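You operate a simulated robot arm through the tools that you are given. There is no shell and no other tool.

The job below is to be done with a simulated two-armed robot. You get a single attempt, and the scene is never put back.

## Task
Take the purple cloth from the mat of lift table three and lay it out flat on the top of the white bench.

It is judged by the outcome, as a careful person would: the job done as asked, and still so three seconds after it is handed in. It fails if anything else is knocked over, pushed out of place, dropped, spilled or broken. Flat cloth is picked up by pressing the open fingertips on it (5 to 10 N) and closing them slowly along it; thin cloth reads only 2 to 8 mm in the jaws.

## Robot
Two 7-joint arms with two-finger parallel grippers on one trunk, on a base that moves. Base frame: it is fixed to the floor where the robot stands at the start and does not move with it; the origin is under the middle of the robot, x ahead of it, y to its left, z up. Readings come in mm, rad, newtons and seconds.
The left shoulder is at the start at [110, 169, 1511], the right one opposite. With the tool pointing down near the work surface each hand reaches from about 400 to 720 mm from the robot's upright axis, wherever it stands, measured 20 degrees to its own side. Places, roughly: purple cloth [2000, 1250, 1000]; top of the white bench [1400, 2900, 900]. Payload 1.57 kg a hand.
Tool frame (each hand has its own): the origin (TCP) lies between the finger pads and is the grasp point; the fingertips stand 30 mm ahead of it; z points along the fingers, y is the line along which they close. The gripper opens to 80 mm. The fingers are 17 mm wide and 12 mm thick; the gripper's body (40 by 82 mm) begins 80 mm behind the TCP.
Orientation is that of the tool frame in the base frame, as a unit quaternion [x, y, z, w]. With the fingers straight down and closing along the base's y, the tool's x points along the base's -x, its y along +y and its z along -z.

## Interface
- The arms move only by the tool drive_tool. It takes "left_rows", "right_rows" or both (then of equal length, played together; a hand with none holds still); each is a list of rows, each a list of 7 numbers: the shift along the tool's x, y, z in mm, then the turn, a rotation vector about the tool's x, y, z in rad, then the finger opening in mm, from 0 to 80. In form: [[tx, ty, tz, ax, ay, az, hand], ...]. A call has 1 to 20 rows; each row shifts and turns the commanded pose from where the row before left it, along the tool's axes as they then stand. Rows are played at 5 a second. More than 50 mm and 0.15 rad between two rows, or a gripper value outside its range, and nothing of the call is played. Where a pose cannot be reached the arm comes as near as it can. A force on the tool above 40 N (or 10 N above the force at the start of the call, whichever is more), or a blocked arm, ends the call early, and 0.2 s more pass. Each finger travels about 72 mm/s and halts on what it meets, pressing with about 25 N; the grip force reading is that of the motor and also rises with nothing between the fingers. The clock runs only during rows and for 0.2 s after the last one: add rows that do not move to give the fingers time. It gives the time, the measured TCP pose, the force on the tool (base axes), the opening and the grip force at its end, in the units of the frame above (readings bear some noise), with the torque about the TCP (base axes, N m) and any sound that the robot's microphone picked up.
- Cameras (640 x 400 px; columns grow to the right, rows downward): "scene" is now at [165.6, -14.5, 1706.2]; the picture's right is [-0.16, -0.99, 0.00], its down [-0.64, 0.10, -0.76] and it looks along [0.75, -0.12, -0.65] (base axes); focal length 252 px, centre (320, 200). "left" rides on the left gripper at [72, 7, -122] in its tool frame; the picture's right is [-0.09, 1.00, 0.00], its down [-0.84, -0.08, -0.54] and it looks along [-0.54, -0.05, 0.84] (tool axes); focal length 238 px, centre (320, 200). "right" rides on the right gripper at [72, -7, -122] in its tool frame; the picture's right is [0.09, 1.00, 0.00], its down [-0.84, 0.08, -0.54] and it looks along [-0.54, 0.05, 0.84] (tool axes); focal length 238 px, centre (320, 200). There is no depth. A picture from a camera that has moved, and an enlarged one, comes with that camera's place and axes in the base frame and with its lens.
- snapshot(camera): a new picture of that camera. It takes no simulated time.
- move_column(by): slides the trunk up (or, below 0, down) by that many mm; the arms and the scene camera ride with it, the base frame stays. It gives what a move gives, with no picture.
- base_move(legs): drives the robot by 1 to 6 legs, each [ahead, left, turn to the left] in mm, mm and rad, along the robot's own axes; the way and the turn of a leg run together, so that a leg with both is an arc; at most 1500 mm and 3.142 rad a leg. The arms and the cameras ride along, it lands a little off, and it stops where it bumps. It gives what a move gives.
- pan_tilt(pan, tilt): turns the head with the scene camera to pan (to the left, within 1.501 rad either way) and tilt (down, from -0.506 to 1.204), counted from straight ahead of the robot. It gives what a move gives.
- inspect(camera, box): a new picture of the part [left, top, right, bottom] of that camera's present view, enlarged. It takes no simulated time.
- job_done(): hands the job in; it is judged then, once.

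Places have to be worked out from the pictures, the camera data and where the tool is seen. Open the grippers and draw the arms clear of the work before you hand the job in, unless the task says otherwise.

The tools are called by a JSON object that holds its "name" and its "arguments". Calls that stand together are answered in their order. drive_tool: Moves the arms, as the interface text tells. Its arguments: {"type":"object","properties":{"left_rows":{"type":"array"},"right_rows":{"type":"array"}},"required":[]} The other tools are called the same way: move_column (by) moves the trunk up or down; base_move (legs) drives the base; pan_tilt (pan, tilt) turns the head that bears the scene camera; snapshot (camera) takes a picture; inspect (camera, box) takes an enlarged picture of a part of a camera's view; job_done () hands the job in.

At the start:

```text
time_s: 0.0
left_position: [681.7, 266.4, 1151.7]
left_tcp_rot: [0.0, 1.0, 0.0, 0.001]
left_ft_force: [-0.1, 0.0, -1.1]
left_torque: [0.03, 0.01, -0.01]
left_finger_gap: 80.0
left_gripper_force: 0.1
right_position: [646.6, -280.5, 1232.1]
right_tcp_rot: [0.001, 1.0, 0.001, -0.001]
right_ft_force: [-0.3, -0.6, -0.1]
right_torque: [0.01, -0.02, 0.0]
right_finger_gap: 79.8
right_gripper_force: 0.1
trunk travel left (down, up): [-825.0, 65.0]
robot x, y, heading: [-0.2, -0.0, -0.002]
head pan, tilt (commanded): [-0.162, 0.705]
```

scene: 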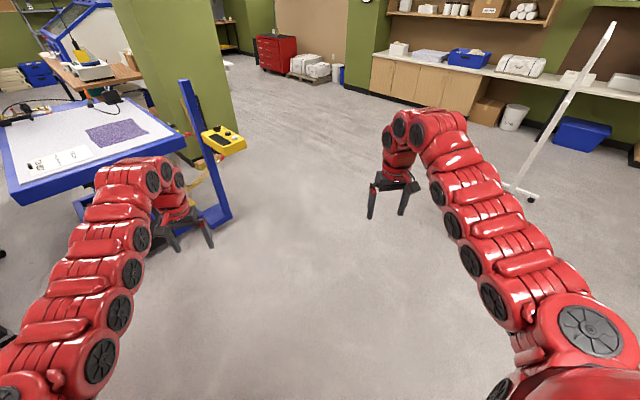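
right: 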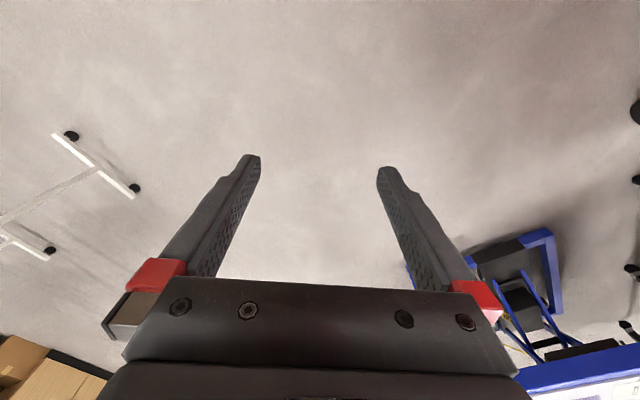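
left: 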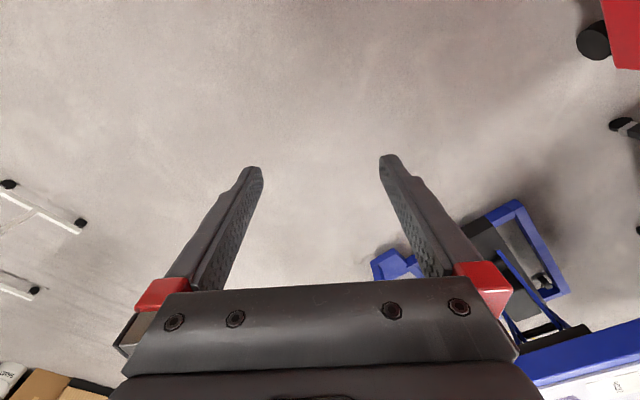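

The purple cloth lies on a blue lift table ahead-left; I first look around with the head to map the table, the cloth and the white bench.

{"name": "pan_tilt", "arguments": {"pan": 0.6, "tilt": 0.5}}

{"name": "snapshot", "arguments": {"camera": "scene"}}

{"name": "pan_tilt", "arguments": {"pan": 1.3, "tilt": 0.5}}

{"name": "snapshot", "arguments": {"camera": "scene"}}

```text
time_s: 1.1
left_position: [681.0, 266.5, 1151.5]
left_tcp_rot: [-0.001, 1.0, 0.0, 0.0]
left_ft_force: [-0.9, 0.1, 0.6]
left_torque: [0.01, 0.01, -0.01]
left_finger_gap: 79.8
left_gripper_force: 0.0
right_position: [646.8, -279.3, 1232.0]
right_tcp_rot: [0.0, 1.0, 0.0, 0.0]
right_ft_force: [-0.4, -0.1, 1.4]
right_torque: [0.01, 0.0, -0.01]
right_finger_gap: 80.1
right_gripper_force: 0.1
trunk travel left (down, up): [-825.0, 65.0]
robot x, y, heading: [-2.3, 0.8, -0.003]
head pan, tilt (commanded): [0.6, 0.499]
```

```text
taken
camera scene: at [157.1, 50.5, 1724.3], right [0.56, -0.83, 0.0], down [-0.4, -0.27, -0.88], along [0.72, 0.5, -0.48], focal length 252 px, centre (320, 200)
```

scene: 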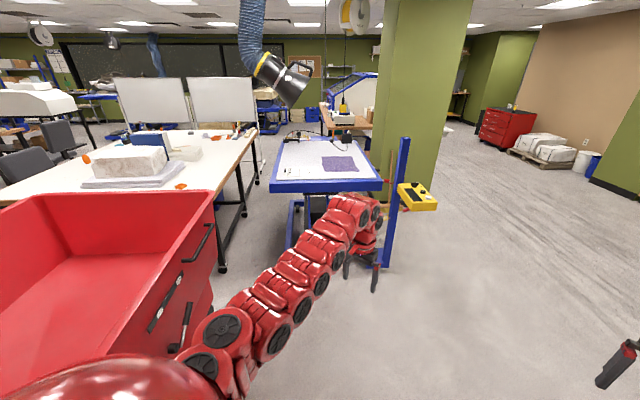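

```text
time_s: 2.2
left_position: [681.8, 266.7, 1152.2]
left_tcp_rot: [0.0, 1.0, 0.0, 0.0]
left_ft_force: [-0.3, 0.3, 0.3]
left_torque: [0.0, 0.01, 0.01]
left_finger_gap: 79.9
left_gripper_force: 0.1
right_position: [646.4, -280.8, 1231.4]
right_tcp_rot: [0.0, 1.0, 0.001, 0.0]
right_ft_force: [0.3, 0.1, -0.5]
right_torque: [0.02, 0.0, -0.02]
right_finger_gap: 79.8
right_gripper_force: 0.0
trunk travel left (down, up): [-825.0, 65.0]
robot x, y, heading: [-7.9, 0.3, -0.001]
head pan, tilt (commanded): [1.3, 0.499]
```

```text
taken
camera scene: at [106.4, 86.8, 1724.3], right [0.96, -0.27, 0.0], down [-0.13, -0.46, -0.88], along [0.24, 0.85, -0.48], focal length 252 px, centre (320, 200)
```

scene: 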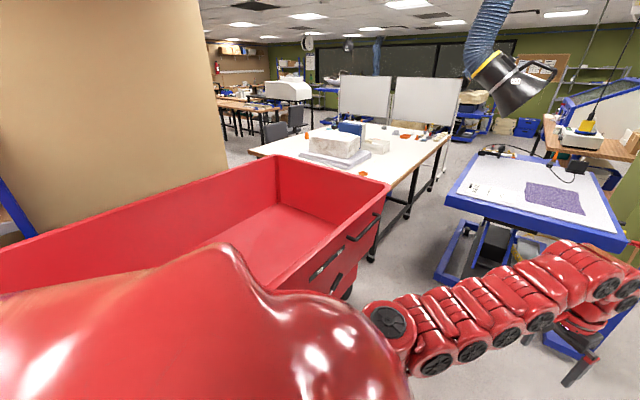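

The white-topped bench stands beyond a red cart, with a block and small items on it; I zoom in on both the bench and the lift table to measure.

{"name": "inspect", "arguments": {"camera": "scene", "box": [220, 80, 480, 240]}}

{"name": "inspect", "arguments": {"camera": "scene", "box": [430, 120, 640, 260]}}

```text
2.46 times, centred on (350, 160) of scene
camera zoom: at [106.4, 86.8, 1724.3], right [0.96, -0.27, 0.0], down [-0.13, -0.46, -0.88], along [0.24, 0.85, -0.48], focal length 622 px, centre (246, 298)
```

zoom: 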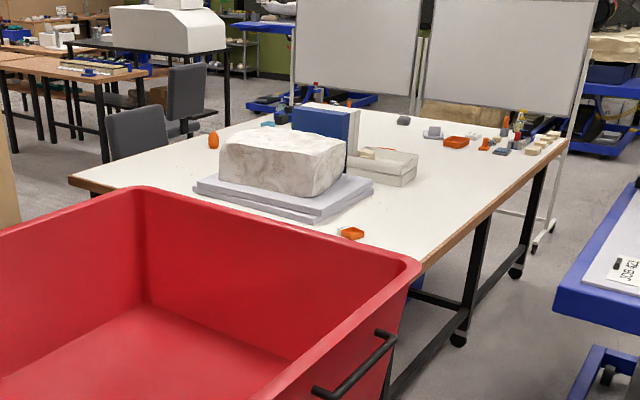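

```text
2.86 times, centred on (535, 190) of scene
camera zoom: at [106.4, 86.8, 1724.3], right [0.96, -0.27, 0.0], down [-0.13, -0.46, -0.88], along [0.24, 0.85, -0.48], focal length 721 px, centre (-294, 229)
```

zoom: 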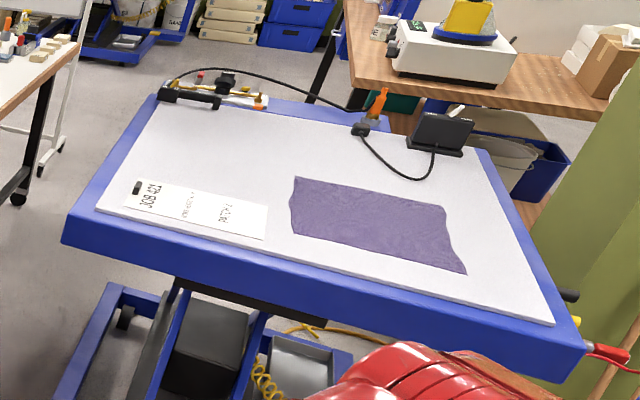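

I want to know the robot's own footprint and the aisle width, so I look steeply down and also further around.

{"name": "pan_tilt", "arguments": {"pan": 0.0, "tilt": 1.204}}

{"name": "snapshot", "arguments": {"camera": "scene"}}

{"name": "pan_tilt", "arguments": {"pan": 1.5, "tilt": 1.2}}

{"name": "snapshot", "arguments": {"camera": "scene"}}

{"name": "pan_tilt", "arguments": {"pan": 0.8, "tilt": 0.9}}

{"name": "snapshot", "arguments": {"camera": "scene"}}

```text
time_s: 3.6
left_position: [681.9, 267.1, 1152.5]
left_tcp_rot: [0.0, 1.0, 0.0, 0.0]
left_ft_force: [0.3, 0.3, -0.1]
left_torque: [0.0, 0.03, 0.04]
left_finger_gap: 80.2
left_gripper_force: 0.0
right_position: [647.1, -279.8, 1231.7]
right_tcp_rot: [0.0, 1.0, 0.0, 0.0]
right_ft_force: [0.0, 0.3, -1.2]
right_torque: [-0.01, 0.02, 0.0]
right_finger_gap: 79.9
right_gripper_force: 0.0
trunk travel left (down, up): [-825.0, 65.0]
robot x, y, heading: [-2.8, 1.1, 0.001]
head pan, tilt (commanded): [0.0, 1.201]
```

```text
taken
camera scene: at [137.9, -0.8, 1670.6], right [0.0, -1.0, 0.0], down [-0.93, 0.0, -0.36], along [0.36, 0.0, -0.93], focal length 252 px, centre (320, 200)
```

scene: 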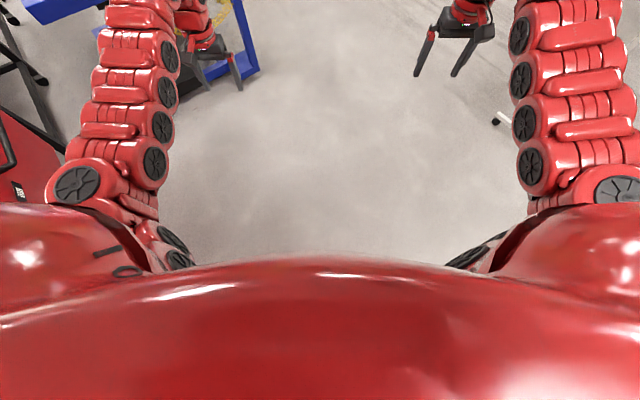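

```text
time_s: 5.2
left_position: [681.9, 267.8, 1151.7]
left_tcp_rot: [0.0, 1.0, 0.001, 0.0]
left_ft_force: [-0.6, 0.0, 0.4]
left_torque: [0.02, 0.0, -0.03]
left_finger_gap: 79.8
left_gripper_force: 0.1
right_position: [646.9, -279.6, 1231.9]
right_tcp_rot: [0.0, 1.0, 0.0, 0.0]
right_ft_force: [0.6, -0.6, -0.4]
right_torque: [0.03, 0.02, -0.04]
right_finger_gap: 79.7
right_gripper_force: 0.2
trunk travel left (down, up): [-825.0, 65.0]
robot x, y, heading: [-1.0, -1.2, -0.002]
head pan, tilt (commanded): [1.499, 1.201]
```

```text
taken
camera scene: at [86.0, 55.0, 1670.6], right [1.0, -0.07, 0.0], down [-0.07, -0.93, -0.36], along [0.03, 0.36, -0.93], focal length 252 px, centre (320, 200)
```

scene: 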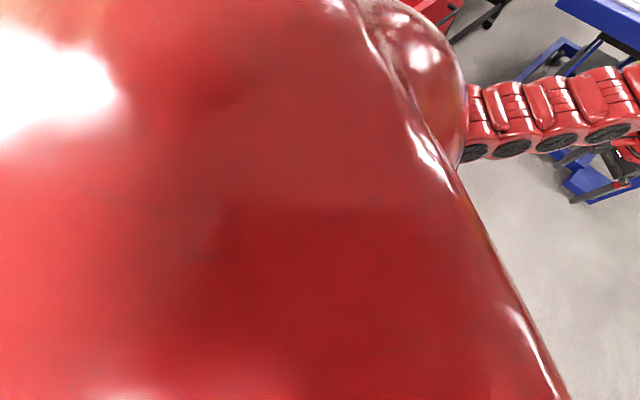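

```text
time_s: 6.3
left_position: [681.8, 266.4, 1151.4]
left_tcp_rot: [0.0, 1.0, 0.0, 0.0]
left_ft_force: [0.0, -0.3, -0.2]
left_torque: [-0.01, -0.01, 0.01]
left_finger_gap: 80.4
left_gripper_force: 0.1
right_position: [645.8, -280.1, 1232.3]
right_tcp_rot: [0.0, 1.0, 0.0, 0.0]
right_ft_force: [0.8, 0.0, 0.4]
right_torque: [-0.02, 0.0, -0.02]
right_finger_gap: 80.0
right_gripper_force: 0.1
trunk travel left (down, up): [-825.0, 65.0]
robot x, y, heading: [-0.5, 3.2, -0.006]
head pan, tilt (commanded): [0.799, 0.901]
```

```text
taken
camera scene: at [134.5, 53.4, 1690.4], right [0.72, -0.7, 0.0], down [-0.55, -0.56, -0.62], along [0.43, 0.45, -0.78], focal length 252 px, centre (320, 200)
```

scene: 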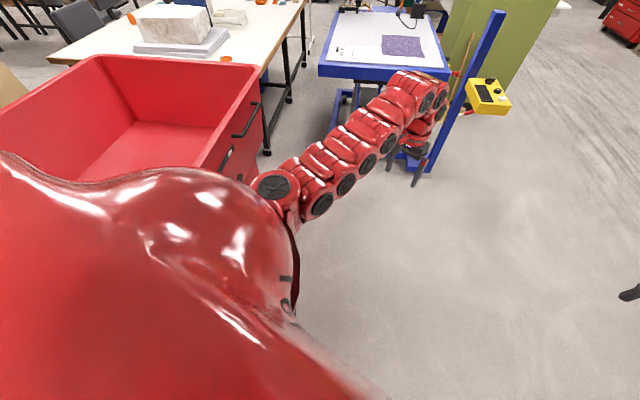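

The aisle between bench and lift table matters, so I enlarge that region.

{"name": "inspect", "arguments": {"camera": "scene", "box": [200, 0, 400, 180]}}

{"name": "inspect", "arguments": {"camera": "scene", "box": [320, 0, 520, 200]}}

```text
2.22 times, centred on (300, 90) of scene
camera zoom: at [134.5, 53.4, 1690.4], right [0.72, -0.7, 0.0], down [-0.55, -0.56, -0.62], along [0.43, 0.45, -0.78], focal length 561 px, centre (364, 444)
```

zoom: 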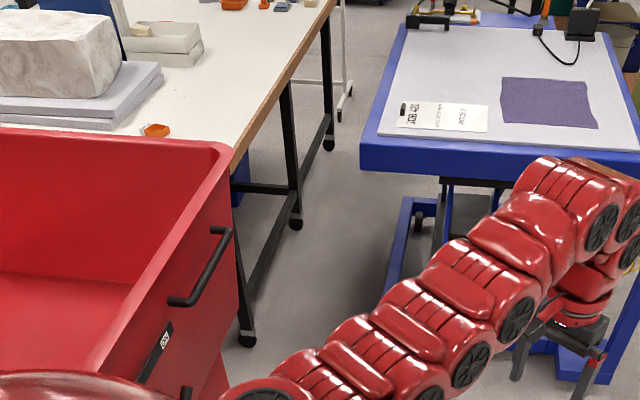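

```text
2.00 times, centred on (420, 100) of scene
camera zoom: at [134.5, 53.4, 1690.4], right [0.72, -0.7, 0.0], down [-0.55, -0.56, -0.62], along [0.43, 0.45, -0.78], focal length 505 px, centre (120, 400)
```

zoom: 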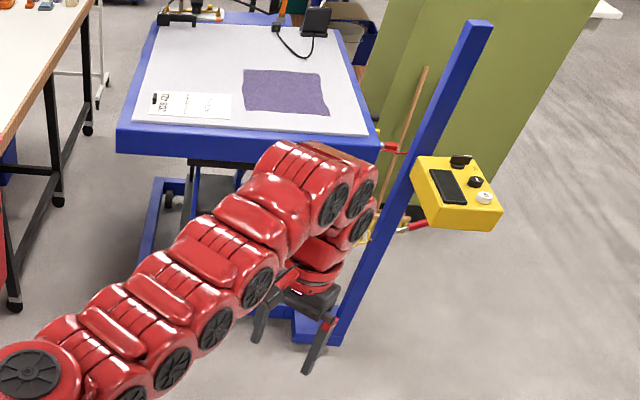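

Bench legs line up at about 37.3° to my x axis with an aisle roughly 0.45–0.58 m wide, so I need to know my base's footprint. I tilt the right hand back so its camera looks at the robot's base.

{"name": "drive_tool", "arguments": {"right_rows": [[0, 0, 0, 0, 0.15, 0, 80], [0, 0, 0, 0, 0.15, 0, 80], [0, 0, 0, 0, 0.15, 0, 80], [0, 0, 0, 0, 0.15, 0, 80], [0, 0, 0, 0, 0.15, 0, 80], [0, 0, 0, 0, 0, 0, 80]]}}

{"name": "snapshot", "arguments": {"camera": "right"}}

```text
time_s: 7.7
left_position: [681.2, 268.4, 1152.4]
left_tcp_rot: [0.0, 1.0, 0.0, 0.0]
left_ft_force: [-0.4, -0.1, 0.0]
left_torque: [-0.01, -0.03, 0.02]
left_finger_gap: 80.2
left_gripper_force: 0.0
right_position: [570.2, -275.0, 1170.1]
right_tcp_rot: [0.0, 0.963, -0.001, -0.269]
right_ft_force: [-0.4, -0.2, -0.2]
right_torque: [-0.03, 0.0, 0.02]
right_finger_gap: 79.9
right_gripper_force: 0.0
right hand out of reach, approached as far as the arm can: row 2, 3, 4, 5
trunk travel left (down, up): [-825.0, 65.0]
robot x, y, heading: [-2.2, -0.9, 0.004]
head pan, tilt (commanded): [0.799, 0.901]
```

```text
taken
camera right: at [570.7, -282.0, 1313.1], right [-0.08, 1.0, 0.05], down [1.0, 0.08, 0.03], along [0.03, 0.05, -1.0], focal length 238 px, centre (320, 200)
```

right: 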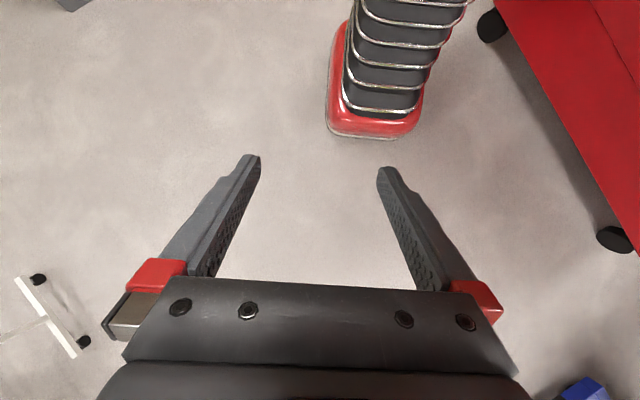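

The base is a compact foot about 450 mm wide with a slim trunk. I turn the right hand back upright before driving.

{"name": "drive_tool", "arguments": {"right_rows": [[0, 0, 0, 0, -0.15, 0, 80], [0, 0, 0, 0, -0.15, 0, 80], [0, 0, 0, 0, -0.15, 0, 80], [0, 0, 0, 0, -0.095, 0, 80], [0, 0, 0, 0, 0, 0, 80]]}}

{"name": "move_column", "arguments": {"by": 60}}

```text
time_s: 8.9
left_position: [680.9, 267.1, 1153.7]
left_tcp_rot: [0.0, 1.0, 0.0, 0.0]
left_ft_force: [-0.9, -0.6, 0.0]
left_torque: [0.0, 0.03, 0.02]
left_finger_gap: 80.1
left_gripper_force: 0.0
right_position: [569.9, -275.1, 1171.4]
right_tcp_rot: [0.0, 0.992, 0.0, -0.123]
right_ft_force: [0.2, 0.0, 0.4]
right_torque: [0.0, -0.01, -0.02]
right_finger_gap: 79.9
right_gripper_force: 0.1
right hand out of reach, approached as far as the arm can: row 3, 4
trunk travel left (down, up): [-825.0, 65.0]
robot x, y, heading: [-4.1, 3.1, 0.005]
head pan, tilt (commanded): [0.799, 0.901]
```

```text
time_s: 9.9
left_position: [681.8, 266.3, 1211.7]
left_tcp_rot: [0.0, 1.0, 0.0, 0.0]
left_ft_force: [0.0, 0.2, -0.8]
left_torque: [0.0, 0.0, 0.02]
left_finger_gap: 80.0
left_gripper_force: 0.0
right_position: [571.3, -277.3, 1230.6]
right_tcp_rot: [0.0, 0.992, 0.0, -0.125]
right_ft_force: [-0.1, 0.9, -0.3]
right_torque: [0.01, -0.01, 0.03]
right_finger_gap: 79.9
right_gripper_force: 0.0
trunk travel left (down, up): [-885.0, 5.0]
robot x, y, heading: [-2.5, -1.9, -0.003]
head pan, tilt (commanded): [0.799, 0.901]
```

The right hand is still tilted by 0.25 rad because it drew too close; I move it forward while levelling it.

{"name": "drive_tool", "arguments": {"right_rows": [[-30, 0, 0, 0, -0.08, 0, 80], [-30, 0, 0, 0, -0.08, 0, 80], [-30, 0, 0, 0, -0.09, 0, 80], [0, 0, 0, 0, 0, 0, 80]]}}

{"name": "pan_tilt", "arguments": {"pan": 0.3, "tilt": 0.75}}

{"name": "snapshot", "arguments": {"camera": "scene"}}

```text
time_s: 10.9
left_position: [681.8, 266.4, 1212.6]
left_tcp_rot: [0.0, 1.0, 0.0, 0.0]
left_ft_force: [0.1, -0.5, -0.2]
left_torque: [0.02, 0.01, 0.03]
left_finger_gap: 79.7
left_gripper_force: 0.0
right_position: [659.2, -276.3, 1214.6]
right_tcp_rot: [0.0, 1.0, 0.0, 0.001]
right_ft_force: [-0.3, 0.7, 0.3]
right_torque: [0.02, -0.01, 0.02]
right_finger_gap: 80.0
right_gripper_force: 0.0
trunk travel left (down, up): [-885.0, 5.0]
robot x, y, heading: [0.5, -1.1, -0.005]
head pan, tilt (commanded): [0.799, 0.901]
```

```text
time_s: 11.8
left_position: [681.5, 265.8, 1211.9]
left_tcp_rot: [0.0, 1.0, 0.0, -0.001]
left_ft_force: [0.1, 0.5, -0.1]
left_torque: [0.01, 0.0, 0.02]
left_finger_gap: 80.0
left_gripper_force: 0.0
right_position: [658.8, -274.9, 1213.5]
right_tcp_rot: [0.0, 1.0, 0.0, 0.001]
right_ft_force: [0.2, -1.3, 0.5]
right_torque: [-0.01, -0.04, 0.02]
right_finger_gap: 80.2
right_gripper_force: 0.1
trunk travel left (down, up): [-885.0, 5.0]
robot x, y, heading: [0.7, 2.0, 0.002]
head pan, tilt (commanded): [0.3, 0.75]
```

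```text
taken
camera scene: at [161.1, 23.8, 1762.3], right [0.3, -0.95, 0.0], down [-0.65, -0.2, -0.73], along [0.7, 0.22, -0.68], focal length 252 px, centre (320, 200)
```

scene: 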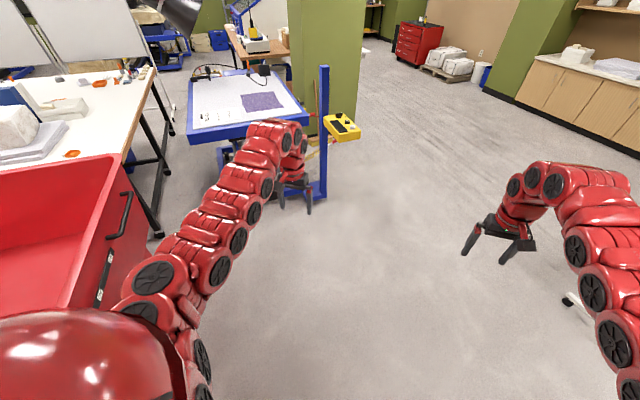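

The path is clear; I turn to face along the lift table (about 37°) and drive to roughly 0.8 m short of its near edge, lined up with the cloth.

{"name": "base_move", "arguments": {"legs": [[0, 0, 0.651], [900, -330, 0]]}}

{"name": "pan_tilt", "arguments": {"pan": 0.0, "tilt": 0.6}}

{"name": "snapshot", "arguments": {"camera": "scene"}}

{"name": "inspect", "arguments": {"camera": "scene", "box": [180, 80, 460, 260]}}

```text
time_s: 18.7
left_position: [1300.1, 912.5, 1211.4]
left_tcp_rot: [-0.321, 0.947, 0.0, -0.001]
left_ft_force: [-0.4, 0.0, 0.4]
left_torque: [0.01, 0.02, -0.03]
left_finger_gap: 80.2
left_gripper_force: 0.0
right_position: [1611.0, 468.8, 1213.5]
right_tcp_rot: [-0.321, 0.947, 0.0, 0.001]
right_ft_force: [-0.5, 0.8, 0.6]
right_torque: [0.0, 0.0, -0.01]
right_finger_gap: 79.9
right_gripper_force: 0.1
trunk travel left (down, up): [-885.0, 5.0]
robot x, y, heading: [918.0, 285.3, 0.654]
head pan, tilt (commanded): [0.3, 0.75]
```

```text
time_s: 19.5
left_position: [1300.3, 913.5, 1211.1]
left_tcp_rot: [-0.321, 0.947, 0.0, 0.0]
left_ft_force: [-0.2, 0.2, 0.2]
left_torque: [0.0, -0.04, -0.04]
left_finger_gap: 80.2
left_gripper_force: 0.1
right_position: [1612.2, 467.8, 1214.3]
right_tcp_rot: [-0.321, 0.947, 0.0, 0.001]
right_ft_force: [0.1, -0.5, -0.4]
right_torque: [-0.02, 0.02, 0.01]
right_finger_gap: 79.9
right_gripper_force: 0.0
trunk travel left (down, up): [-885.0, 5.0]
robot x, y, heading: [919.9, 286.3, 0.652]
head pan, tilt (commanded): [0.0, 0.6]
```

```text
taken
camera scene: at [1057.3, 388.0, 1775.1], right [0.61, -0.79, 0.0], down [-0.45, -0.34, -0.82], along [0.65, 0.5, -0.57], focal length 252 px, centre (320, 200)
```

scene: 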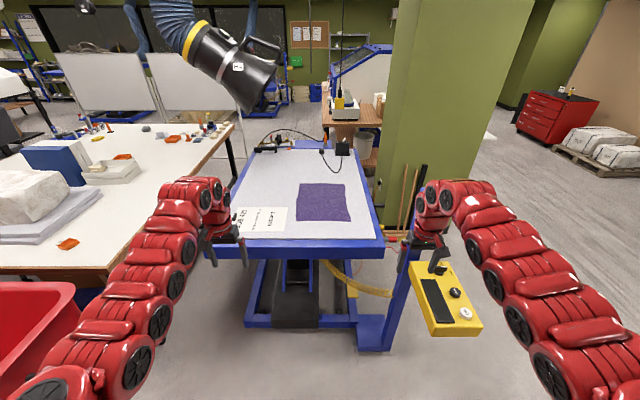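

```text
2.22 times, centred on (320, 170) of scene
camera zoom: at [1057.3, 388.0, 1775.1], right [0.61, -0.79, 0.0], down [-0.45, -0.34, -0.82], along [0.65, 0.5, -0.57], focal length 561 px, centre (320, 267)
```

zoom: 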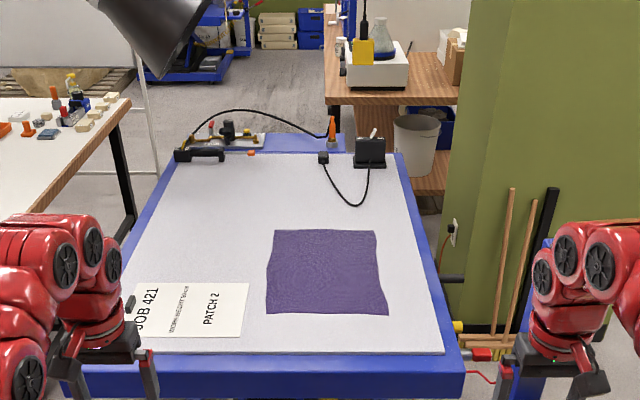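

The mat works out at z ≈ 910 and the cloth about 300 × 400 mm, near edge 176 mm in from the table's rim. Now I enlarge the bench corner and cart on the left to measure the aisle.

{"name": "inspect", "arguments": {"camera": "scene", "box": [0, 100, 280, 400]}}

{"name": "pan_tilt", "arguments": {"pan": 0.9, "tilt": 0.7}}

{"name": "snapshot", "arguments": {"camera": "scene"}}

{"name": "inspect", "arguments": {"camera": "scene", "box": [260, 40, 600, 260]}}

```text
1.33 times, centred on (140, 250) of scene
camera zoom: at [1057.3, 388.0, 1775.1], right [0.61, -0.79, 0.0], down [-0.45, -0.34, -0.82], along [0.65, 0.5, -0.57], focal length 337 px, centre (560, 133)
```

zoom: 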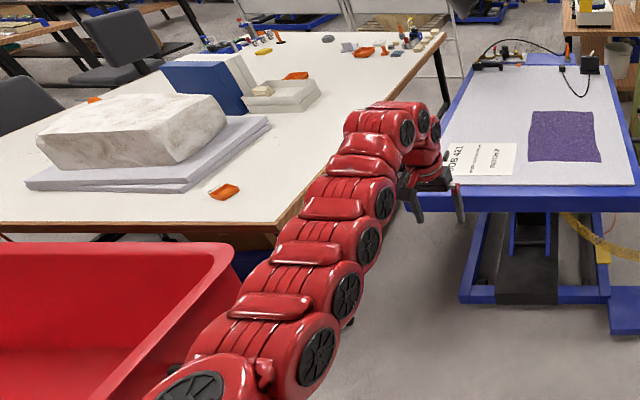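

```text
time_s: 20.7
left_position: [1299.9, 912.4, 1211.8]
left_tcp_rot: [-0.321, 0.947, 0.001, 0.001]
left_ft_force: [0.0, 0.2, 0.2]
left_torque: [0.0, 0.03, 0.0]
left_finger_gap: 79.8
left_gripper_force: 0.0
right_position: [1612.3, 467.9, 1213.3]
right_tcp_rot: [-0.321, 0.947, 0.0, 0.001]
right_ft_force: [0.1, 0.2, -0.3]
right_torque: [-0.01, 0.02, 0.02]
right_finger_gap: 80.0
right_gripper_force: 0.1
trunk travel left (down, up): [-885.0, 5.0]
robot x, y, heading: [923.0, 285.3, 0.652]
head pan, tilt (commanded): [0.901, 0.7]
```

```text
taken
camera scene: at [988.3, 419.0, 1766.6], right [1.0, -0.02, 0.0], down [-0.01, -0.64, -0.76], along [0.01, 0.76, -0.64], focal length 252 px, centre (320, 200)
```

scene: 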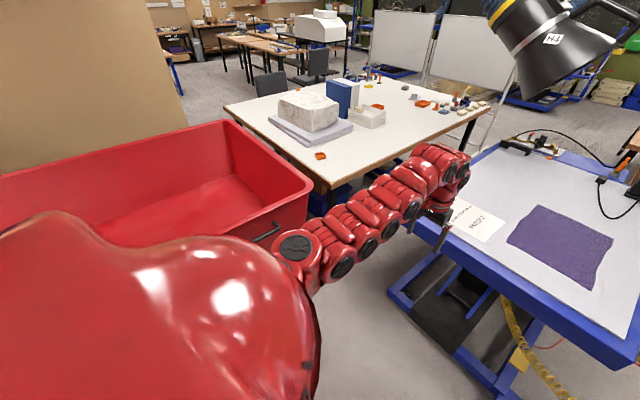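

```text
1.82 times, centred on (430, 150) of scene
camera zoom: at [988.3, 419.0, 1766.6], right [1.0, -0.02, 0.0], down [-0.01, -0.64, -0.76], along [0.01, 0.76, -0.64], focal length 459 px, centre (120, 291)
```

zoom: 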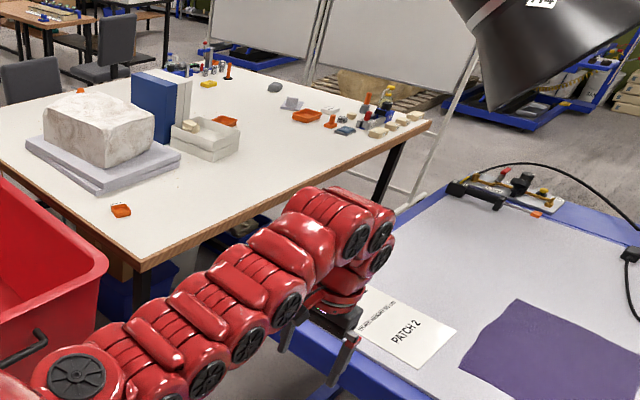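

Cart rim corner works out near u≈1640, n≈560 (table-aligned axes), but bench height is still uncertain. I lower the column 300 mm to get a vertical parallax view of the bench corner.

{"name": "move_column", "arguments": {"by": -300}}

{"name": "inspect", "arguments": {"camera": "scene", "box": [260, 40, 600, 260]}}

{"name": "snapshot", "arguments": {"camera": "scene"}}

{"name": "snapshot", "arguments": {"camera": "right"}}

```text
time_s: 23.7
left_position: [1300.5, 912.2, 912.8]
left_tcp_rot: [-0.322, 0.947, 0.0, 0.0]
left_ft_force: [1.2, 0.7, 0.8]
left_torque: [0.01, -0.03, 0.03]
left_finger_gap: 80.3
left_gripper_force: 0.1
right_position: [1611.2, 468.5, 913.8]
right_tcp_rot: [-0.321, 0.947, 0.0, 0.002]
right_ft_force: [-1.5, 0.0, 0.6]
right_torque: [0.01, -0.02, -0.02]
right_finger_gap: 79.8
right_gripper_force: 0.0
trunk travel left (down, up): [-585.0, 305.0]
robot x, y, heading: [920.6, 286.5, 0.656]
head pan, tilt (commanded): [0.901, 0.7]
```

```text
1.82 times, centred on (430, 150) of scene
camera zoom: at [988.0, 418.9, 1466.6], right [1.0, -0.02, 0.0], down [-0.01, -0.64, -0.76], along [0.01, 0.76, -0.64], focal length 459 px, centre (120, 291)
```

zoom: 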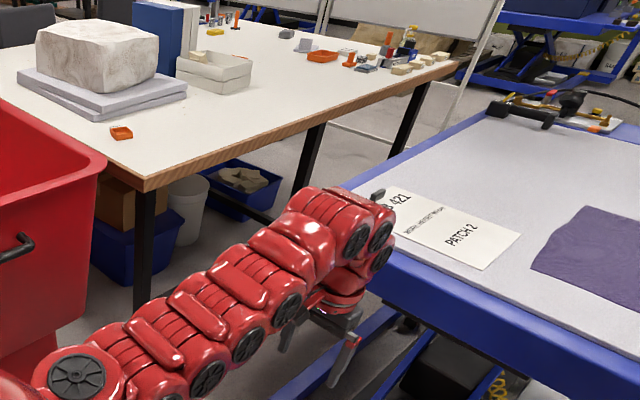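

```text
taken
camera scene: at [988.0, 418.9, 1466.6], right [1.0, -0.02, 0.0], down [-0.01, -0.64, -0.76], along [0.01, 0.76, -0.64], focal length 252 px, centre (320, 200)
```

scene: 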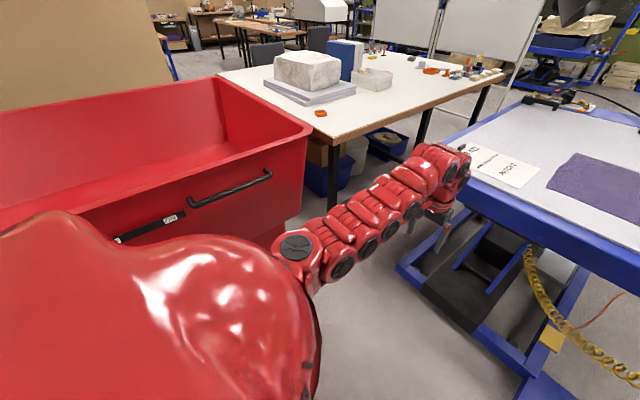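

```text
taken
camera right: at [1557.4, 419.9, 1036.2], right [-0.68, 0.73, 0.0], down [0.62, 0.57, 0.54], along [0.4, 0.37, -0.84], focal length 238 px, centre (320, 200)
```

right: 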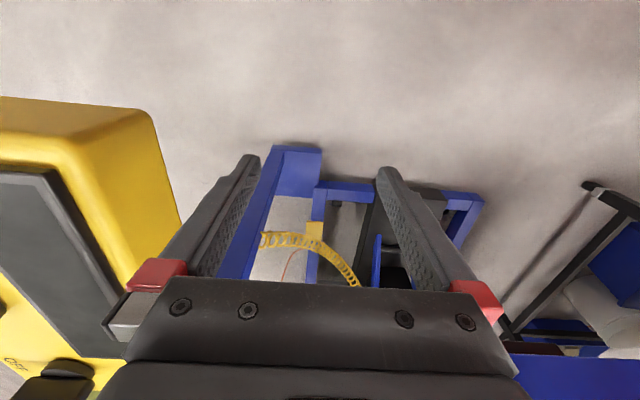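

Vertical parallax gives the bench top at z ≈ 830, its right edge about 450 mm across the aisle from the lift table, so I'd have to lay the cloth to my left from inside the aisle. I test here, in free space, whether both arms can reach leftward for that.

{"name": "drive_tool", "arguments": {"left_rows": [[23.7, 19.5, 0, 0, 0, 0, 80], [23.7, 19.5, 0, 0, 0, 0, 80], [23.7, 19.5, 0, 0, 0, 0, 80], [23.7, 19.5, 0, 0, 0, 0, 80], [23.7, 19.5, 0, 0, 0, 0, 80], [23.7, 19.5, 0, 0, 0, 0, 80], [23.7, 19.5, 0, 0, 0, 0, 80], [23.7, 19.5, 0, 0, 0, 0, 80], [23.7, 19.5, 0, 0, 0, 0, 80], [23.7, 19.5, 0, 0, 0, 0, 80], [23.7, 19.5, 0, 0, 0, 0, 80], [23.7, 19.5, 0, 0, 0, 0, 80], [23.7, 19.5, 0, 0, 0, 0, 80], [23.7, 19.5, 0, 0, 0, 0, 80]], "right_rows": [[22, 38, 0, 0, 0, 0, 80], [22, 38, 0, 0, 0, 0, 80], [22, 38, 0, 0, 0, 0, 80], [22, 38, 0, 0, 0, 0, 80], [22, 38, 0, 0, 0, 0, 80], [22, 38, 0, 0, 0, 0, 80], [22, 38, 0, 0, 0, 0, 80], [22, 38, 0, 0, 0, 0, 80], [22, 38, 0, 0, 0, 0, 80], [22, 38, 0, 0, 0, 0, 80], [22, 38, 0, 0, 0, 0, 80], [22, 38, 0, 0, 0, 0, 80], [22, 38, 0, 0, 0, 0, 80], [22, 38, 0, 0, 0, 0, 80]]}}

{"name": "snapshot", "arguments": {"camera": "scene"}}

```text
time_s: 26.7
left_position: [1182.9, 945.7, 923.5]
left_tcp_rot: [-0.321, 0.947, -0.001, 0.0]
left_ft_force: [0.4, -0.3, -0.1]
left_torque: [0.04, 0.0, 0.0]
left_finger_gap: 79.9
left_gripper_force: 0.1
left hand out of reach, approached as far as the arm can: row 3, 4, 5, 6, 7, 8, 9, 10, 11, 12, 13, 14
right_position: [1557.0, 511.4, 919.8]
right_tcp_rot: [-0.327, 0.945, -0.002, 0.001]
right_ft_force: [0.0, -0.2, 0.3]
right_torque: [0.01, 0.03, 0.01]
right_finger_gap: 80.1
right_gripper_force: 0.1
right hand out of reach, approached as far as the arm can: row 1, 2, 3, 4, 5, 6, 7, 8, 9, 10, 11, 12, 13, 14
trunk travel left (down, up): [-585.0, 305.0]
robot x, y, heading: [925.6, 289.4, 0.654]
head pan, tilt (commanded): [0.901, 0.7]
```

```text
taken
camera scene: at [988.0, 418.9, 1466.6], right [1.0, -0.02, 0.0], down [-0.01, -0.64, -0.76], along [0.01, 0.76, -0.64], focal length 252 px, centre (320, 200)
```

scene: 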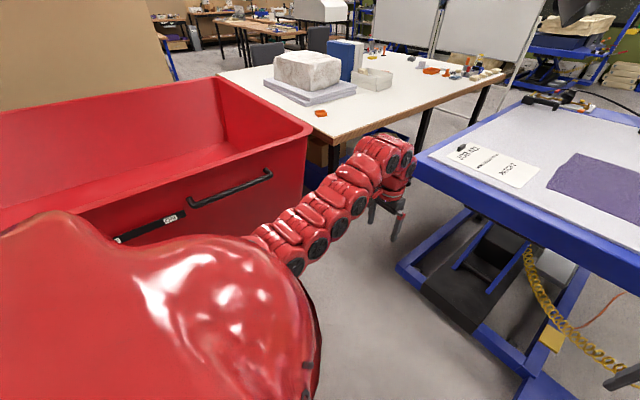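

At this shoulder height the arms can't come closer than about 600 mm ahead. I raise the column back and retest the leftward reach with the hands further out.

{"name": "move_column", "arguments": {"by": 300}}

{"name": "drive_tool", "arguments": {"left_rows": [[0, 17, 0, 0, 0, 0, 80], [0, 17, 0, 0, 0, 0, 80], [0, 17, 0, 0, 0, 0, 80], [0, 17, 0, 0, 0, 0, 80], [0, 17, 0, 0, 0, 0, 80], [0, 17, 0, 0, 0, 0, 80], [0, 17, 0, 0, 0, 0, 80], [0, 17, 0, 0, 0, 0, 80], [0, 17, 0, 0, 0, 0, 80], [0, 17, 0, 0, 0, 0, 80]], "right_rows": [[0, 47, 0, 0, 0, 0, 80], [0, 47, 0, 0, 0, 0, 80], [0, 47, 0, 0, 0, 0, 80], [0, 47, 0, 0, 0, 0, 80], [0, 47, 0, 0, 0, 0, 80], [0, 47, 0, 0, 0, 0, 80], [0, 47, 0, 0, 0, 0, 80], [0, 47, 0, 0, 0, 0, 80], [0, 47, 0, 0, 0, 0, 80], [0, 47, 0, 0, 0, 0, 80]]}}

{"name": "pan_tilt", "arguments": {"pan": 0.5, "tilt": 0.7}}

{"name": "snapshot", "arguments": {"camera": "scene"}}

```text
time_s: 29.7
left_position: [1181.6, 945.4, 1223.0]
left_tcp_rot: [-0.322, 0.947, 0.0, 0.0]
left_ft_force: [0.5, -0.1, 0.5]
left_torque: [0.0, -0.01, 0.0]
left_finger_gap: 80.0
left_gripper_force: 0.0
right_position: [1557.0, 512.7, 1220.7]
right_tcp_rot: [-0.327, 0.945, -0.002, 0.002]
right_ft_force: [-0.4, 0.1, -0.1]
right_torque: [0.01, -0.03, 0.0]
right_finger_gap: 80.0
right_gripper_force: 0.0
trunk travel left (down, up): [-885.0, 5.0]
robot x, y, heading: [919.8, 286.7, 0.653]
head pan, tilt (commanded): [0.901, 0.7]
```

```text
time_s: 31.9
left_position: [1076.0, 1082.4, 1220.3]
left_tcp_rot: [-0.322, 0.947, -0.001, -0.001]
left_ft_force: [-0.1, -0.2, 0.0]
left_torque: [0.0, 0.01, -0.02]
left_finger_gap: 79.9
left_gripper_force: 0.0
right_position: [1282.2, 814.7, 1218.3]
right_tcp_rot: [-0.326, 0.945, -0.001, 0.001]
right_ft_force: [0.5, 0.7, -0.4]
right_torque: [-0.01, 0.0, -0.03]
right_finger_gap: 79.7
right_gripper_force: 0.1
right hand out of reach, approached as far as the arm can: row 8, 9, 10
trunk travel left (down, up): [-885.0, 5.0]
robot x, y, heading: [918.7, 287.5, 0.655]
head pan, tilt (commanded): [0.901, 0.7]
```

```text
time_s: 32.7
left_position: [1077.3, 1082.3, 1223.5]
left_tcp_rot: [-0.322, 0.947, 0.0, 0.0]
left_ft_force: [0.0, 1.0, -0.6]
left_torque: [0.03, 0.03, -0.02]
left_finger_gap: 79.8
left_gripper_force: 0.0
right_position: [1285.0, 811.9, 1218.9]
right_tcp_rot: [-0.326, 0.945, -0.001, 0.002]
right_ft_force: [-0.4, 0.2, -0.1]
right_torque: [-0.01, -0.02, 0.02]
right_finger_gap: 80.2
right_gripper_force: 0.1
trunk travel left (down, up): [-885.0, 5.0]
robot x, y, heading: [919.5, 282.7, 0.655]
head pan, tilt (commanded): [0.499, 0.7]
```

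```text
taken
camera scene: at [1021.0, 411.6, 1766.6], right [0.91, -0.41, 0.0], down [-0.26, -0.59, -0.76], along [0.31, 0.7, -0.64], focal length 252 px, centre (320, 200)
```

scene: 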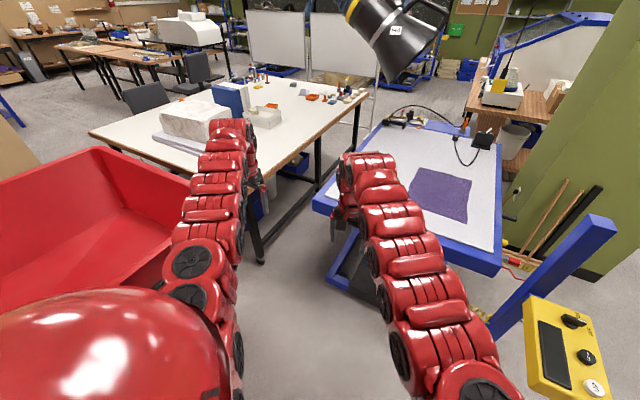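

Left arm reaches (608, 538) in the robot frame and the right arm (608, 197) at this height, so leftward laying is feasible with slightly nearer hands. To judge clearance precisely I turn the left hand round so its camera sees my base (this also tests wrist range).

{"name": "drive_tool", "arguments": {"left_rows": [[0, 0, 0, 0, 0, 0.15, 80], [0, 0, 0, 0, 0, 0.15, 80], [0, 0, 0, 0, 0, 0.15, 80], [0, 0, 0, 0, 0, 0.15, 80], [0, 0, 0, 0, 0, 0.15, 80], [0, 0, 0, 0, 0, 0.15, 80], [0, 0, 0, 0, 0, 0.15, 80], [0, 0, 0, 0, 0, 0.15, 80], [0, 0, 0, 0, 0, 0.15, 80], [0, 0, 0, 0, 0, 0.15, 80], [0, 0, 0, 0, 0, 0.15, 80], [0, 0, 0, 0, 0, 0.15, 80], [0, 0, 0, 0, 0, 0.15, 80], [0, 0, 0, 0, 0, 0.15, 80], [0, 0, 0, 0, 0, 0.15, 80], [0, 0, 0, 0, 0, 0.15, 80]]}}

{"name": "snapshot", "arguments": {"camera": "left"}}

{"name": "snapshot", "arguments": {"camera": "scene"}}

```text
time_s: 36.1
left_position: [1079.4, 1081.1, 1222.7]
left_tcp_rot: [0.767, 0.641, 0.001, -0.001]
left_ft_force: [0.6, 0.1, -0.3]
left_torque: [0.0, -0.02, 0.0]
left_finger_gap: 79.9
left_gripper_force: 0.1
right_position: [1285.2, 813.4, 1219.0]
right_tcp_rot: [-0.326, 0.945, -0.002, 0.001]
right_ft_force: [0.0, 0.3, 0.6]
right_torque: [-0.01, 0.03, 0.0]
right_finger_gap: 80.1
right_gripper_force: 0.0
trunk travel left (down, up): [-885.0, 5.0]
robot x, y, heading: [923.4, 287.3, 0.649]
head pan, tilt (commanded): [0.499, 0.7]
```

```text
taken
camera left: at [1099.3, 1150.1, 1345.3], right [0.96, -0.27, 0.0], down [-0.22, -0.81, 0.54], along [-0.14, -0.52, -0.84], focal length 238 px, centre (320, 200)
```

left: 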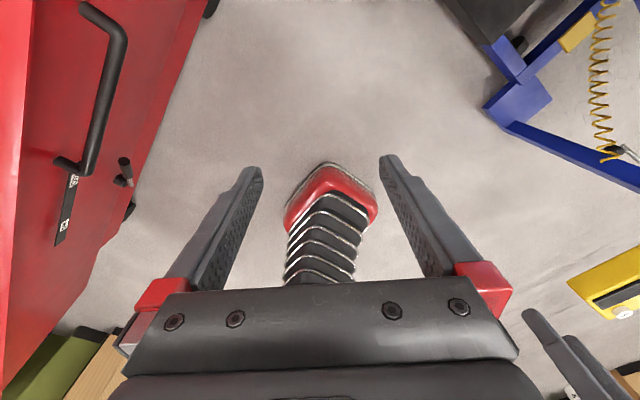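

```text
taken
camera scene: at [1021.1, 411.8, 1766.6], right [0.91, -0.41, 0.0], down [-0.26, -0.59, -0.76], along [0.31, 0.7, -0.64], focal length 252 px, centre (320, 200)
```

scene: 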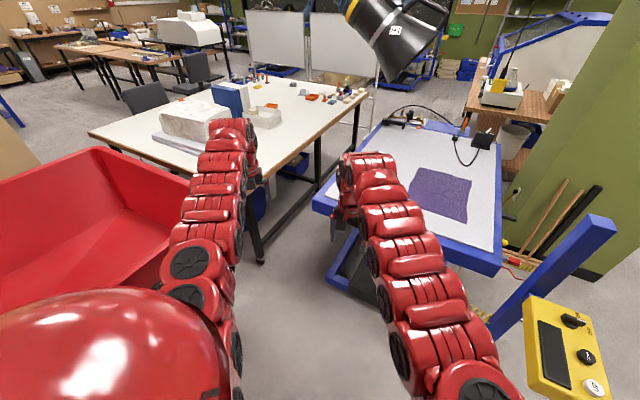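

The base shows as a small rounded foot; I enlarge it to measure.

{"name": "inspect", "arguments": {"camera": "left", "box": [260, 140, 400, 290]}}

{"name": "inspect", "arguments": {"camera": "left", "box": [0, 0, 260, 300]}}

{"name": "inspect", "arguments": {"camera": "left", "box": [400, 0, 640, 200]}}

```text
2.67 times, centred on (330, 215) of left
camera zoom: at [1099.3, 1150.1, 1345.3], right [0.96, -0.27, 0.0], down [-0.22, -0.81, 0.54], along [-0.14, -0.52, -0.84], focal length 636 px, centre (293, 160)
```

zoom: 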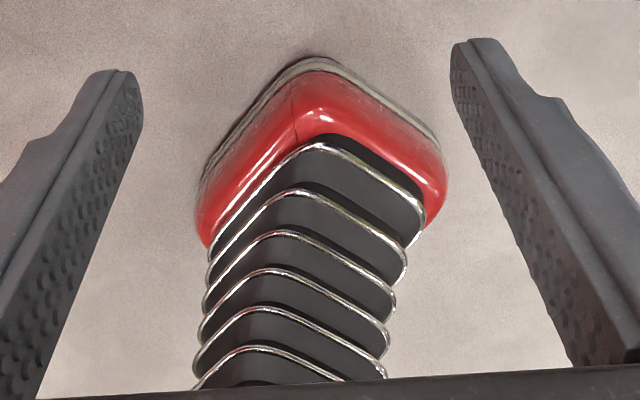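

```text
1.33 times, centred on (130, 150) of left
camera zoom: at [1099.3, 1150.1, 1345.3], right [0.96, -0.27, 0.0], down [-0.22, -0.81, 0.54], along [-0.14, -0.52, -0.84], focal length 318 px, centre (573, 267)
```

zoom: 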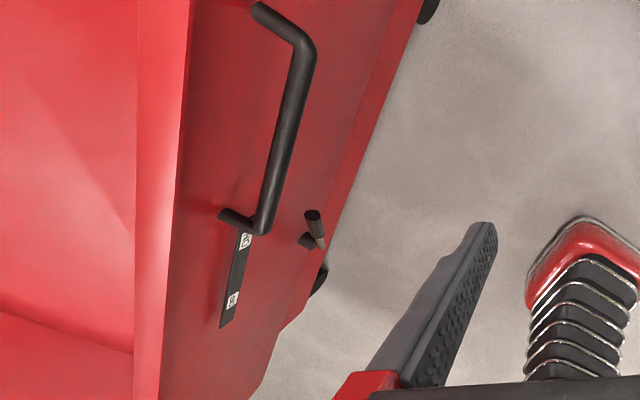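

```text
2.00 times, centred on (520, 100) of left
camera zoom: at [1099.3, 1150.1, 1345.3], right [0.96, -0.27, 0.0], down [-0.22, -0.81, 0.54], along [-0.14, -0.52, -0.84], focal length 477 px, centre (-80, 400)
```

zoom: 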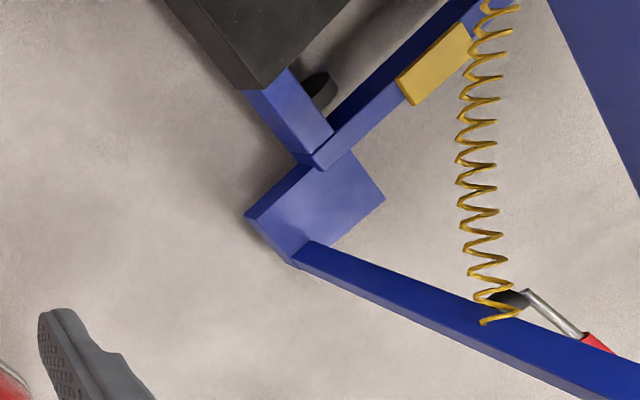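

The foot measures only about 400 × 490 mm, so the aisle is passable. Now I bring both hands forward again and turn each 90° so the fingers will close along the cloth's length, cameras to the outside.

{"name": "drive_tool", "arguments": {"left_rows": [[0, 0, 0, 0, 0, -0.138, 80], [0, 0, 0, 0, 0, -0.138, 80], [0, 0, 0, 0, 0, -0.138, 80], [0, 0, 0, 0, 0, -0.138, 80], [0, 0, 0, 0, 0, -0.138, 80], [0, 0, 0, 0, 0, -0.139, 80], [0, 0, 0, 0, 0, 0, 80], [-42, 4.7, 0, 0, 0, 0, 80], [-42, 4.7, 0, 0, 0, 0, 80], [-42, 4.7, 0, 0, 0, 0, 80], [-42, 4.7, 0, 0, 0, 0, 80], [-42, 4.7, 0, 0, 0, 0, 80], [-42, 4.7, 0, 0, 0, 0, 80], [-42, 4.7, 0, 0, 0, 0, 80], [-42, 4.7, 0, 0, 0, 0, 80], [-42, 4.7, 0, 0, 0, 0, 80], [-42, 4.7, 0, 0, 0, 0, 80], [0, 0, 0, 0, 0, 0, 80], [0, 0, 0, 0, 0, 0, 80]], "right_rows": [[-6.7, -45, 0, 0, 0, 0, 80], [-6.7, -45, 0, 0, 0, 0, 80], [-6.7, -45, 0, 0, 0, 0, 80], [-6.7, -45, 0, 0, 0, 0, 80], [-6.7, -45, 0, 0, 0, 0, 80], [-6.7, -45, 0, 0, 0, 0, 80], [-6.7, -46, 0, 0, 0, 0, 80], [0, 0, 0, 0, 0, -0.143, 80], [0, 0, 0, 0, 0, -0.143, 80], [0, 0, 0, 0, 0, -0.143, 80], [0, 0, 0, 0, 0, -0.143, 80], [0, 0, 0, 0, 0, -0.143, 80], [0, 0, 0, 0, 0, -0.143, 80], [0, 0, 0, 0, 0, -0.143, 80], [0, 0, 0, 0, 0, -0.143, 80], [0, 0, 0, 0, 0, -0.143, 80], [0, 0, 0, 0, 0, -0.143, 80], [0, 0, 0, 0, 0, -0.141, 80], [0, 0, 0, 0, 0, 0, 80]]}}

{"name": "pan_tilt", "arguments": {"pan": 0.0, "tilt": 0.8}}

{"name": "snapshot", "arguments": {"camera": "scene"}}

```text
time_s: 40.1
left_position: [1372.6, 772.1, 1224.4]
left_tcp_rot: [0.442, 0.897, 0.0, 0.0]
left_ft_force: [0.6, -0.2, -0.4]
left_torque: [0.06, 0.03, 0.02]
left_finger_gap: 80.3
left_gripper_force: 0.1
right_position: [1516.1, 593.2, 1218.3]
right_tcp_rot: [0.899, -0.437, 0.002, 0.0]
right_ft_force: [-0.3, 0.4, -1.0]
right_torque: [0.0, 0.0, 0.0]
right_finger_gap: 79.9
right_gripper_force: 0.1
trunk travel left (down, up): [-885.0, 5.0]
robot x, y, heading: [921.0, 285.6, 0.655]
head pan, tilt (commanded): [0.499, 0.7]
```

```text
time_s: 41.1
left_position: [1372.9, 770.7, 1224.4]
left_tcp_rot: [0.442, 0.897, 0.0, 0.0]
left_ft_force: [0.0, 0.2, -0.5]
left_torque: [-0.02, -0.01, -0.01]
left_finger_gap: 80.1
left_gripper_force: 0.1
right_position: [1516.5, 594.0, 1219.9]
right_tcp_rot: [0.899, -0.438, 0.002, 0.0]
right_ft_force: [0.1, -0.8, -0.5]
right_torque: [-0.03, 0.02, 0.01]
right_finger_gap: 79.9
right_gripper_force: 0.0
trunk travel left (down, up): [-885.0, 5.0]
robot x, y, heading: [921.9, 285.3, 0.655]
head pan, tilt (commanded): [0.0, 0.799]
```

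```text
taken
camera scene: at [1050.6, 383.3, 1758.4], right [0.61, -0.79, 0.0], down [-0.57, -0.44, -0.7], along [0.55, 0.42, -0.72], focal length 252 px, centre (320, 200)
```

scene: 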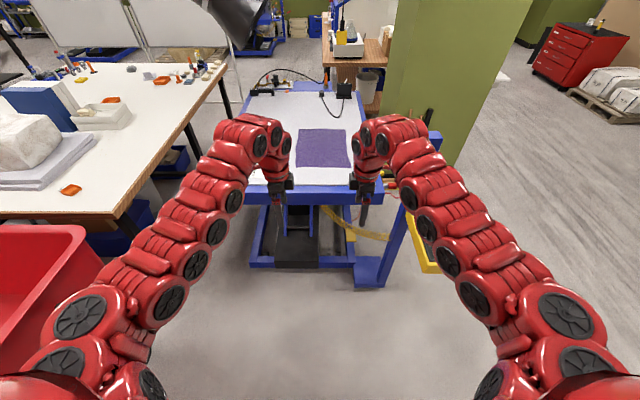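

Arms are set with elbows high. I drive forward 600 mm and slightly left so the right elbow stays well clear of the blue post, then look again.

{"name": "base_move", "arguments": {"legs": [[600, 39, 0]]}}

{"name": "snapshot", "arguments": {"camera": "scene"}}

{"name": "snapshot", "arguments": {"camera": "right"}}

{"name": "snapshot", "arguments": {"camera": "left"}}

```text
time_s: 44.5
left_position: [1835.8, 1168.1, 1224.7]
left_tcp_rot: [0.444, 0.896, 0.001, 0.0]
left_ft_force: [-0.8, 0.2, -0.8]
left_torque: [-0.02, 0.01, 0.01]
left_finger_gap: 80.0
left_gripper_force: 0.1
right_position: [1979.5, 988.6, 1219.0]
right_tcp_rot: [0.897, -0.441, 0.002, 0.0]
right_ft_force: [-0.9, -0.3, -0.3]
right_torque: [0.02, 0.01, -0.02]
right_finger_gap: 80.0
right_gripper_force: 0.1
trunk travel left (down, up): [-885.0, 5.0]
robot x, y, heading: [1383.9, 683.7, 0.644]
head pan, tilt (commanded): [0.0, 0.799]
```

```text
taken
camera scene: at [1512.2, 782.0, 1758.5], right [0.6, -0.8, 0.0], down [-0.57, -0.43, -0.7], along [0.56, 0.42, -0.72], focal length 252 px, centre (320, 200)
```

scene: 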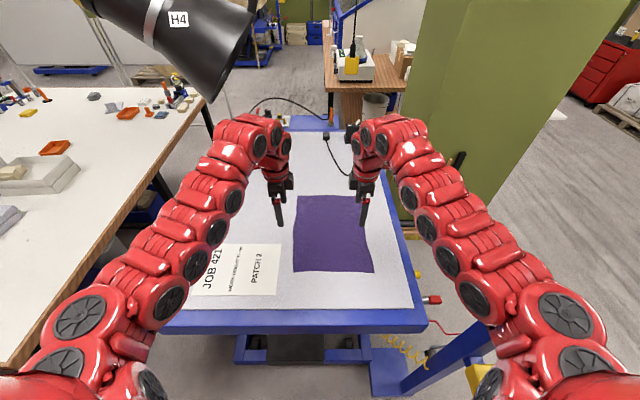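

```text
taken
camera right: at [2027.3, 937.1, 1342.0], right [-0.73, -0.68, 0.0], down [-0.57, 0.62, 0.54], along [-0.37, 0.4, -0.84], focal length 238 px, centre (320, 200)
```

right: 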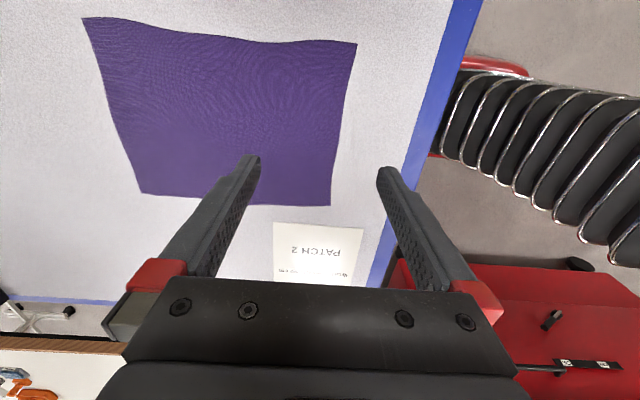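

```text
taken
camera left: at [1798.9, 1229.0, 1346.3], right [0.85, 0.53, 0.0], down [0.44, -0.71, 0.54], along [0.29, -0.46, -0.84], focal length 238 px, centre (320, 200)
```

left: 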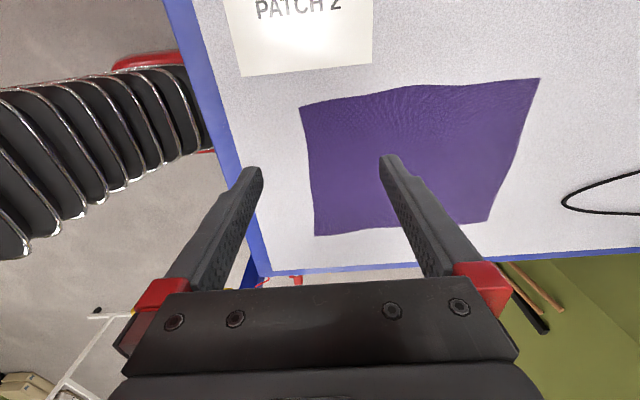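

The hand cameras agree: mat z ≈ 912, cloth near corners at about [1991, 896] and [1814, 1137]. I drive 90 mm closer so the grasp points fall about 560 mm ahead.

{"name": "base_move", "arguments": {"legs": [[90, 0, 0.006]]}}

```text
time_s: 45.6
left_position: [1901.8, 1222.8, 1226.0]
left_tcp_rot: [0.442, 0.897, 0.002, 0.0]
left_ft_force: [1.0, 0.0, 0.3]
left_torque: [0.02, -0.02, 0.0]
left_finger_gap: 79.9
left_gripper_force: 0.1
right_position: [2045.5, 1045.1, 1221.3]
right_tcp_rot: [0.899, -0.437, 0.002, -0.001]
right_ft_force: [0.0, -0.3, 0.1]
right_torque: [0.04, -0.04, -0.02]
right_finger_gap: 79.9
right_gripper_force: 0.1
trunk travel left (down, up): [-885.0, 5.0]
robot x, y, heading: [1458.2, 741.8, 0.656]
head pan, tilt (commanded): [0.0, 0.799]
```

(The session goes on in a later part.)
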